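You operate a simulated robot arm through the tools that you are given. There is no shell and no other tool. Be economical: measure what you need, move in short steps, check, and stop when the job is done.

You are at the controls of a simulated robot arm. One attempt, no reset.

Task
Take the tall carton labelled "62" from the top of the red table and put it on the yellow card there.

Only the result counts: the job must be done as asked and must still hold three seconds after the hand-in. Knocking over, shifting, dropping, spilling or breaking anything else fails it.

Robot
A 7-joint arm with a two-finger parallel gripper, fixed in place. Base frame: the origin is at the foot of the arm, x ahead of it, y to its left, z up; the work surface is at about z = 0. Lengths are in cm, angles in rad, forces in N, time in s.
With the tool pointing down near the work surface it reaches from about 24 to 62 cm from the base axis. Its first joint turns from -1.152 to 1.152 rad. Payload 2.6 kg.
The TCP is the grasp point between the finger pads, 3 cm short of the fingertips. In the tool frame z runs along the fingers and y along their closing line. The gripper opens to 9.4 cm. The fingers are 2.8 cm wide and 1 cm thick; the gripper's body (5 by 9.6 cm) begins 5.5 cm behind the TCP.
Orientation is that of the tool frame in the base frame, as a unit quaternion [w, x, y, z]. With the fingers straight down and closing along the base's y, the tool's x points along the base's -x, its y along +y and its z along -z.

Tools
- The arm moves only by the tool apply_moves. Its argument "steps" is a list of rows, each an object of numbers (a shift or turn left out is 0, a gripper value left out holds the last): "grip": the finger opening in cm, from 0 to 9.4; "x", "y", "z": the shift along the tool's x, y, z in cm; "yaw": the turn about the tool's z in rad. In form: [{"grip": .., "x": .., "y": .., "z": .., "yaw": ..}, ...]. A call has 1 to 10 rows; each row shifts and turns the commanded pose from where the row before left it, along the tool's axes as they then stand. Rows are played at 5 a second. More than 5 cm and 0.15 rad between two rows, or a gripper value outside its range, and nothing of the call is played. Where a pose cannot be reached the arm comes as near as it can. A force on the tool above 40 N (or 10 N above the force at the start of the call, whichever is more), or a blocked arm, ends the call early, and 0.2 s more pass. Each finger travels about 7.2 cm/s and halts on what it meets, pressing with about 31 N; the grip force reading is that of the motor and also rises with nothing between the fingers. The clock runs only during rows and for 0.2 s after the last one: add rows that do not move to give the fingers time. The reply holds the time, the measured pose of the TCP, the force on the tool along the base axes, the opening and the grip force, in the units named above and with some noise.
- Cameras (640 x 400 px; columns grow to the right, rows downward): "scene" is fixed at [3.38, 43.12, 55.83]; the picture's right is [-0.80, -0.61, 0.00], its down [-0.37, 0.49, -0.79] and it looks along [0.48, -0.63, -0.62] (base axes); focal length 330 px, centre (320, 200). "wrist" rides on the gripper at [-3.7, 0, -5.8] in the tool frame; the picture's right is [0.00, -1.00, 0.00], its down [0.97, 0.00, -0.24] and it looks along [0.24, 0.00, 0.97] (tool axes); focal length 218 px, centre (320, 200).
- capture(camera): a new picture of that camera. It takes no simulated time.
- pixel_to_xyz(camera, pixels): there is no depth. For up to 12 entries [column, row, z] of the newest picture of that camera ("zoom" is the newest enlarged one), the place [x, y] in the base frame at which the ray of that pixel passes the height z, good to about 0.3 cm. It takes no simulated time.
- enlarge(camera, box): a new picture of the part [left, top, right, bottom] of that camera's present view, enlarged. It takes no simulated time.
- close_job(): hands the job in; it is judged then, once.

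Work in short steps. Measure before you move; look again where a grasp or a placing could have gone wrong, and mend it. You have 60 turns and 26 pictures in all, those below and enlarged ones among them. Open the gripper and draw the arm clear of the work before you hand the job in, unless the task says otherwise; then end with one line.

The tools are called as name(argument=value, ...) on one line, values as JSON. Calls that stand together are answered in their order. apply_moves: Moves the arm, as the interface text tells. Its arguments: {"type":"object","properties":{"steps":{"type":"array"}},"required":["steps"]} The other tools are called the same way: capture (camera) takes a picture; pixel_to_xyz (camera, pixels) gives the place at which the rays of pixels pass given heights; enlarge (camera, box) takes an enlarged picture of a part of a camera's view; close_job () hands the job in.

At the start:

```text
time: 0.0
tool_pos: [34.53, 11.01, 24.65]
ee_rot: [0.0, 0.0, 1.0, -0.001]
wrist_force: [0.8, -0.7, -0.2]
gripper_width: 9.4
grip_force: 0.0
```

scene: 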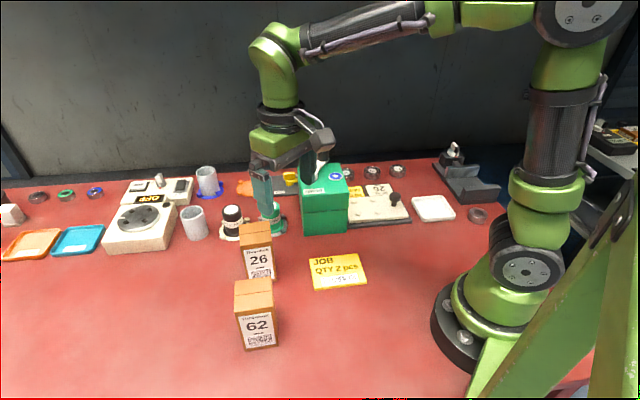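
wrist: 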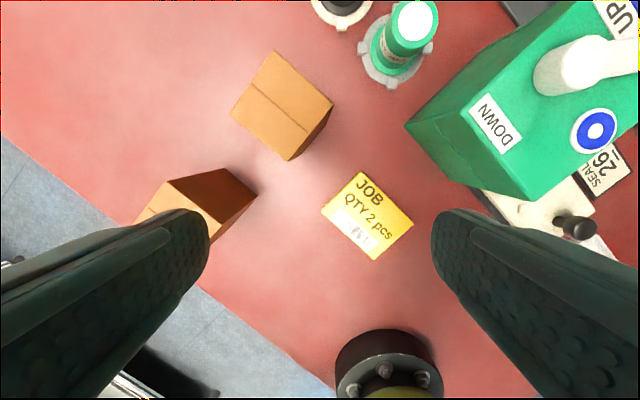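

The scene shows carton "62" at about (256,315), carton "26" at (257,250) and the yellow card at (338,271). I'll enlarge this area to measure it.

enlarge(camera="scene", box=[210, 200, 402, 360])

pixel_to_xyz(camera="wrist", pixels=[[362, 171, 0], [414, 223, 0], [375, 261, 0], [321, 211, 0], [274, 50, 9], [333, 104, 9], [289, 161, 9], [230, 113, 9]])

```text
2.50 times, centred on (306, 280) of scene
```

zoom: 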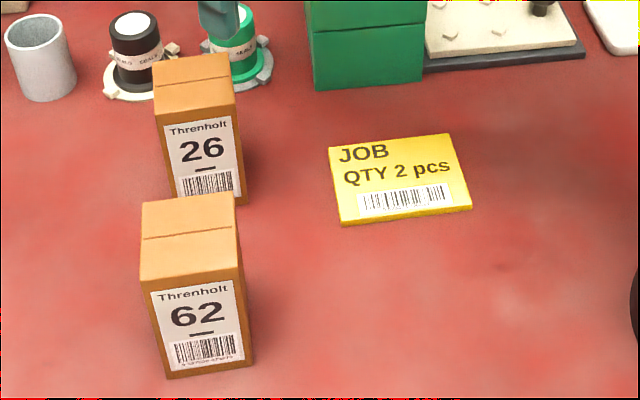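

```text
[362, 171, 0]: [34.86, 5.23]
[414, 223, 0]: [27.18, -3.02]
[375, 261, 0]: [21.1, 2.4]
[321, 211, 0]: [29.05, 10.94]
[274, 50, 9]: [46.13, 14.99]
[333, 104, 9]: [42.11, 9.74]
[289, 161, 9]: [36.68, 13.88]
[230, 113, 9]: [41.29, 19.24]
```

Next I'll cross-check these points in the zoomed scene view: card corners, the bottom corners of 62 at (167,378) and (253,366), and its top corners.

pixel_to_xyz(camera="zoom", pixels=[[328, 146, 0], [450, 133, 0], [472, 209, 0], [341, 225, 0], [167, 378, 0], [245, 367, 0], [140, 281, 10], [240, 265, 10], [140, 281, 13], [240, 265, 13], [143, 202, 10], [233, 193, 10]])

pixel_to_xyz(camera="zoom", pixels=[[140, 281, 11], [240, 265, 11], [143, 202, 11], [233, 193, 11], [140, 281, 12], [240, 265, 12], [143, 202, 12], [233, 193, 12], [176, 203, 0], [236, 203, 0], [155, 107, 11], [236, 93, 11]])

```text
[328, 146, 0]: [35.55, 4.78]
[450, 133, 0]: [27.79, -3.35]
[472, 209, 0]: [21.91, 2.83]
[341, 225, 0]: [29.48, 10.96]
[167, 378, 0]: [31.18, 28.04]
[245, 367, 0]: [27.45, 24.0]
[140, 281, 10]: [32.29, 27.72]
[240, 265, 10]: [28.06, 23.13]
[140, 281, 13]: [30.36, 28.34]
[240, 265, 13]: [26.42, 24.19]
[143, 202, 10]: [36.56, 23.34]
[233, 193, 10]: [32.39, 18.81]
```

```text
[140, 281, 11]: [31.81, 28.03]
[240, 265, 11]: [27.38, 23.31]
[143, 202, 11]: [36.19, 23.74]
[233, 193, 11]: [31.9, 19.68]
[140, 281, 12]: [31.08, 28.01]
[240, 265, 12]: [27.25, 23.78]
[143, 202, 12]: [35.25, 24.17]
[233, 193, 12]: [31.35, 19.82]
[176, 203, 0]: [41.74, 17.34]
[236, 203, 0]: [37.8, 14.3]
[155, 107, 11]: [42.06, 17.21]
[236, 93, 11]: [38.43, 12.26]
```

Both views agree. Carton 62 is about 5.7 cm square and 12 cm tall, centred near (31.2, 24), with its front edge at about 47.5°. The card is centred near (28.6, 3.9) at the same angle. I'll move over the carton at the present height, then yaw +0.74.

apply_moves(steps=[{"x": 0.83, "y": 3.25}, {"x": 0.83, "y": 3.25}, {"x": 0.83, "y": 3.25}, {"x": 0.84, "y": 3.25}, {"yaw": 0.148}, {"yaw": 0.148}, {"yaw": 0.148}, {"yaw": 0.148}, {"yaw": 0.148}, {}])

capture(camera="wrist")

```text
time: 2.2
tool_pos: [31.07, 24.05, 24.53]
ee_rot: [0.001, 0.363, 0.932, 0.001]
wrist_force: [-0.1, 0.2, 0.0]
gripper_width: 9.39
grip_force: 0.1
```

```text
22 pictures are left
```

wrist: 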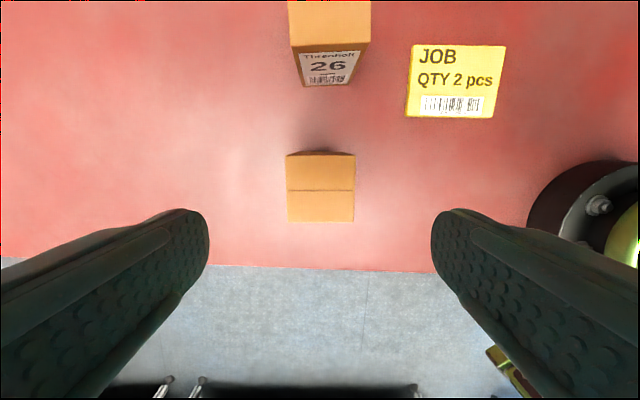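

The carton top spans columns 286–355 and rows 155–222, square to the fingers and centred at column 320. I'll check its position at the top height.

pixel_to_xyz(camera="wrist", pixels=[[286, 156, 12], [355, 154, 12], [354, 222, 12], [287, 222, 12], [320, 188, 12], [411, 44, 0], [507, 46, 0], [496, 119, 0], [406, 117, 0]])

```text
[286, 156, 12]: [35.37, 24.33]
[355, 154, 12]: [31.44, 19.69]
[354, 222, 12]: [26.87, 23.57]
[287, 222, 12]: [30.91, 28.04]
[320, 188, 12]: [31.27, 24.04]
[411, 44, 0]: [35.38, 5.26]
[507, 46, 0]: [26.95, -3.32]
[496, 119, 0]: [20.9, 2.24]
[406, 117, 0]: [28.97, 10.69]
```

The carton centre, about (31.15, 23.9), is under the TCP to within 0.2 cm. I'll descend to z ≈ 8, which keeps the gripper body above the 12 cm top.

apply_moves(steps=[{"z": 2.5}, {"z": 2.5}, {"z": 2.5}, {"z": 2.5}, {"z": 2}, {"z": 2}, {"z": 1.5}, {"z": 1}, {}])

capture(camera="scene")

```text
time: 4.2
tool_pos: [31.15, 24.11, 8.0]
ee_rot: [0.0, 0.362, 0.932, 0.0]
wrist_force: [0.3, 0.2, -0.6]
gripper_width: 9.38
grip_force: 0.1
```

```text
21 pictures are left
```

scene: 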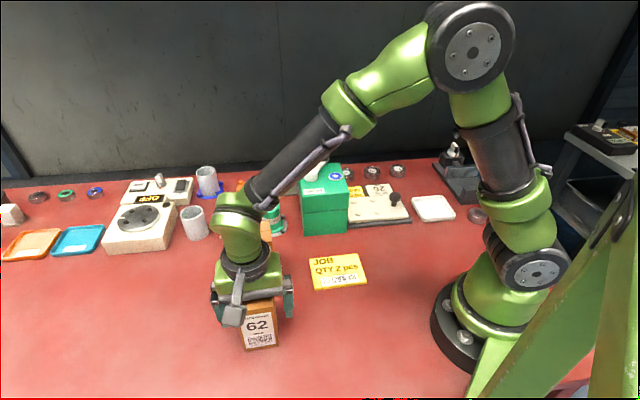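

The fingers straddle carton 62 with no contact force. I'll close on it.

apply_moves(steps=[{"grip": 5}, {"grip": 5}, {"grip": 5}, {"grip": 5}, {"grip": 5}])

```text
time: 5.4
tool_pos: [31.12, 24.0, 8.06]
ee_rot: [0.0, 0.362, 0.932, 0.0]
wrist_force: [0.6, 0.1, 0.0]
gripper_width: 6.4
grip_force: 31.1
```

It is gripped at 6.4 cm with 31 N. I'll lift gently and check.

apply_moves(steps=[{"z": -0.5}, {"z": -1}, {"z": -1.5}, {"z": -2}, {"z": -1}, {}])

capture(camera="scene")

capture(camera="wrist")

```text
time: 6.8
tool_pos: [31.05, 23.98, 14.03]
ee_rot: [0.0, 0.362, 0.932, 0.0]
wrist_force: [0.2, 0.1, -3.8]
gripper_width: 6.41
grip_force: 31.0
```

```text
20 pictures are left
```

scene: 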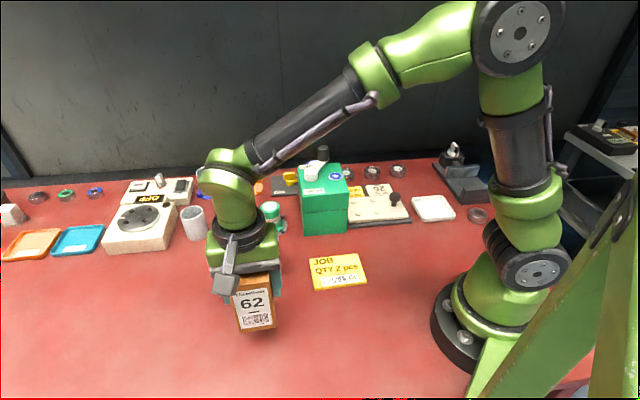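

```text
19 pictures are left
```

wrist: 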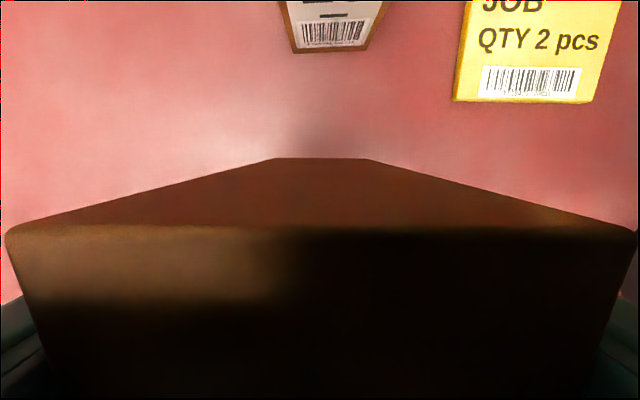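

The carton hangs level, with a load of about 3.8 N. The card centre is about (28.3, 3.8), so the tool shift needed is x −11.6, y −16.8. I'll lift a little more, go sideways first to clear "26", then go diagonally to above the card.

apply_moves(steps=[{"z": -1.5}, {"z": -1.5}, {"y": -2.5}, {"y": -2.5}, {"y": -2.5}, {"y": -2.5}, {}])

apply_moves(steps=[{"x": -1.94, "y": -1.13}, {"x": -1.94, "y": -1.13}, {"x": -1.94, "y": -1.13}, {"x": -1.93, "y": -1.13}, {"x": -1.93, "y": -1.12}, {"x": -1.93, "y": -1.12}, {}])

capture(camera="scene")

capture(camera="wrist")

```text
time: 8.4
tool_pos: [24.37, 16.58, 17.15]
ee_rot: [0.001, 0.362, 0.932, 0.001]
wrist_force: [-0.4, -0.1, -3.0]
gripper_width: 6.41
grip_force: 31.3
```

```text
time: 10.0
tool_pos: [28.39, 3.8, 16.95]
ee_rot: [0.0, 0.362, 0.932, 0.0]
wrist_force: [0.0, -0.4, -4.3]
gripper_width: 6.41
grip_force: 30.9
```

```text
18 pictures are left
```

scene: 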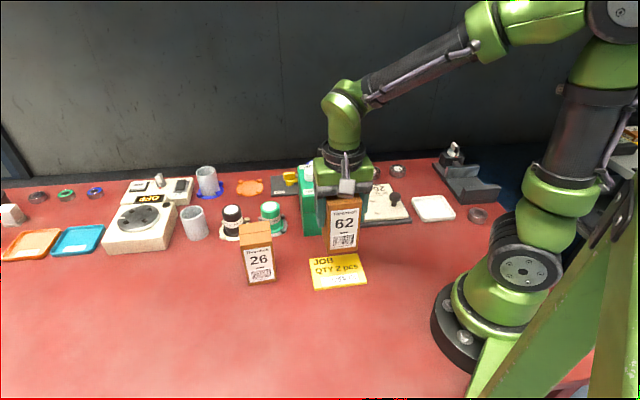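

```text
17 pictures are left
```

wrist: 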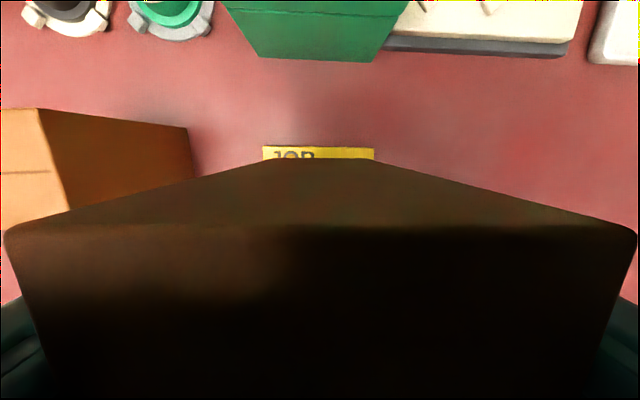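

The TCP is at (28.4, 3.8) and the card lies under the carton. I'll descend to just above contact.

apply_moves(steps=[{"z": 1.5}, {"z": 1.5}, {"z": 1.5}, {"z": 1.5}, {"z": 1}, {"z": 0.6}, {"z": 0.3}, {}])

enlarge(camera="scene", box=[270, 200, 400, 310])

```text
time: 11.8
tool_pos: [28.37, 3.85, 9.21]
ee_rot: [0.0, 0.361, 0.932, 0.0]
wrist_force: [0.2, 0.0, -3.4]
gripper_width: 6.42
grip_force: 31.0
```

```text
3.64 times, centred on (335, 255) of scene
```

zoom: 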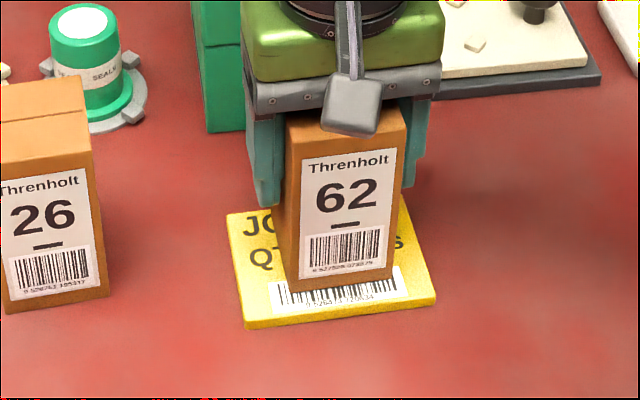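

The carton is well centred over the card, with its base about 1.1 cm above the table. I'll lower it in small steps until the weight comes off.

apply_moves(steps=[{"z": 0.2}, {"z": 0.2}, {"z": 0.1}, {}])

```text
time: 12.8
tool_pos: [28.57, 3.82, 8.68]
ee_rot: [0.002, 0.362, 0.932, 0.001]
wrist_force: [-2.9, -2.7, 31.8]
gripper_width: 6.42
grip_force: 31.3
```

The force of +31.8 N up means the carton has seated on the card. I'll back off slightly to relieve the pressing.

apply_moves(steps=[{"z": -0.08}, {}])

```text
time: 13.4
tool_pos: [28.33, 3.77, 8.71]
ee_rot: [0.001, 0.361, 0.933, 0.001]
wrist_force: [6.2, -0.9, 11.1]
gripper_width: 6.42
grip_force: 31.1
```

apply_moves(steps=[{"z": -0.04}, {}])

enlarge(camera="scene", box=[270, 200, 400, 310])

```text
time: 14.0
tool_pos: [28.39, 3.8, 8.73]
ee_rot: [-0.001, 0.362, 0.932, 0.0]
wrist_force: [1.7, 0.9, 6.1]
gripper_width: 6.42
grip_force: 31.2
```

```text
3.64 times, centred on (335, 255) of scene
```

zoom: 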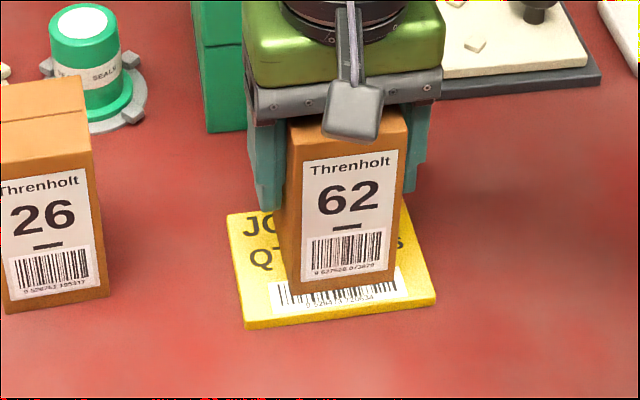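

The carton stands on the card with a light contact force of 6 N, and the whole base is inside the card's edges. I'll open gradually.

apply_moves(steps=[{"grip": 6.8}, {"grip": 7.4}, {"grip": 8.2}, {"grip": 9.2}, {"grip": 9.2}, {}])

enlarge(camera="scene", box=[270, 200, 400, 310])

```text
time: 15.4
tool_pos: [28.36, 3.72, 8.75]
ee_rot: [0.0, 0.361, 0.933, 0.0]
wrist_force: [-0.5, 0.0, 0.5]
gripper_width: 9.2
grip_force: 0.1
```

```text
3.64 times, centred on (335, 255) of scene
```

zoom: 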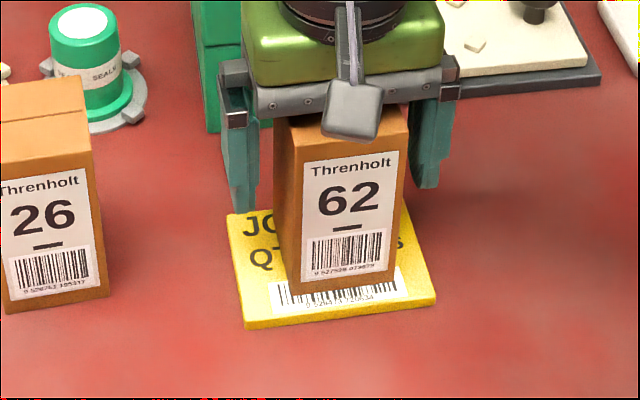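

The fingers are open and clear on both sides, and the carton stands upright. I'll rise straight up.

apply_moves(steps=[{"z": -1}, {"z": -2}, {"z": -2.5}, {"z": -2.5}, {"z": -2.5}, {"z": -2.5}, {"z": -2}, {}])

capture(camera="scene")

capture(camera="wrist")

```text
time: 17.2
tool_pos: [28.37, 3.89, 23.69]
ee_rot: [0.0, 0.361, 0.933, 0.0]
wrist_force: [0.6, 0.4, -0.7]
gripper_width: 9.2
grip_force: 0.0
```

```text
13 pictures are left
```

scene: 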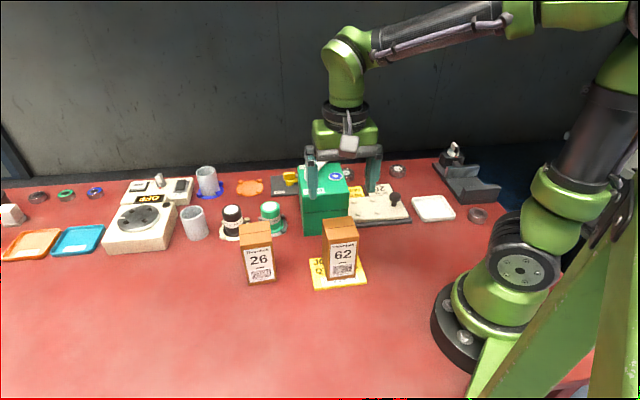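

```text
12 pictures are left
```

wrist: 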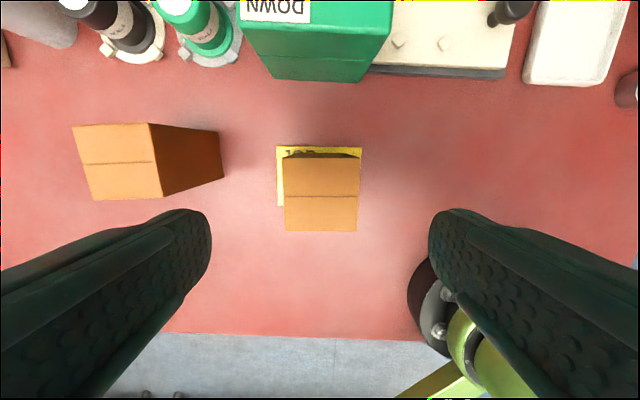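

Carton 62 stands upright on the card at (340,250), nothing else has moved, and the open gripper is well above it. I'm handing in.

close_job()

```text
The job is handed in.
```

Carton "62" now stands upright on the yellow card, nothing else was disturbed, and the job is handed in.
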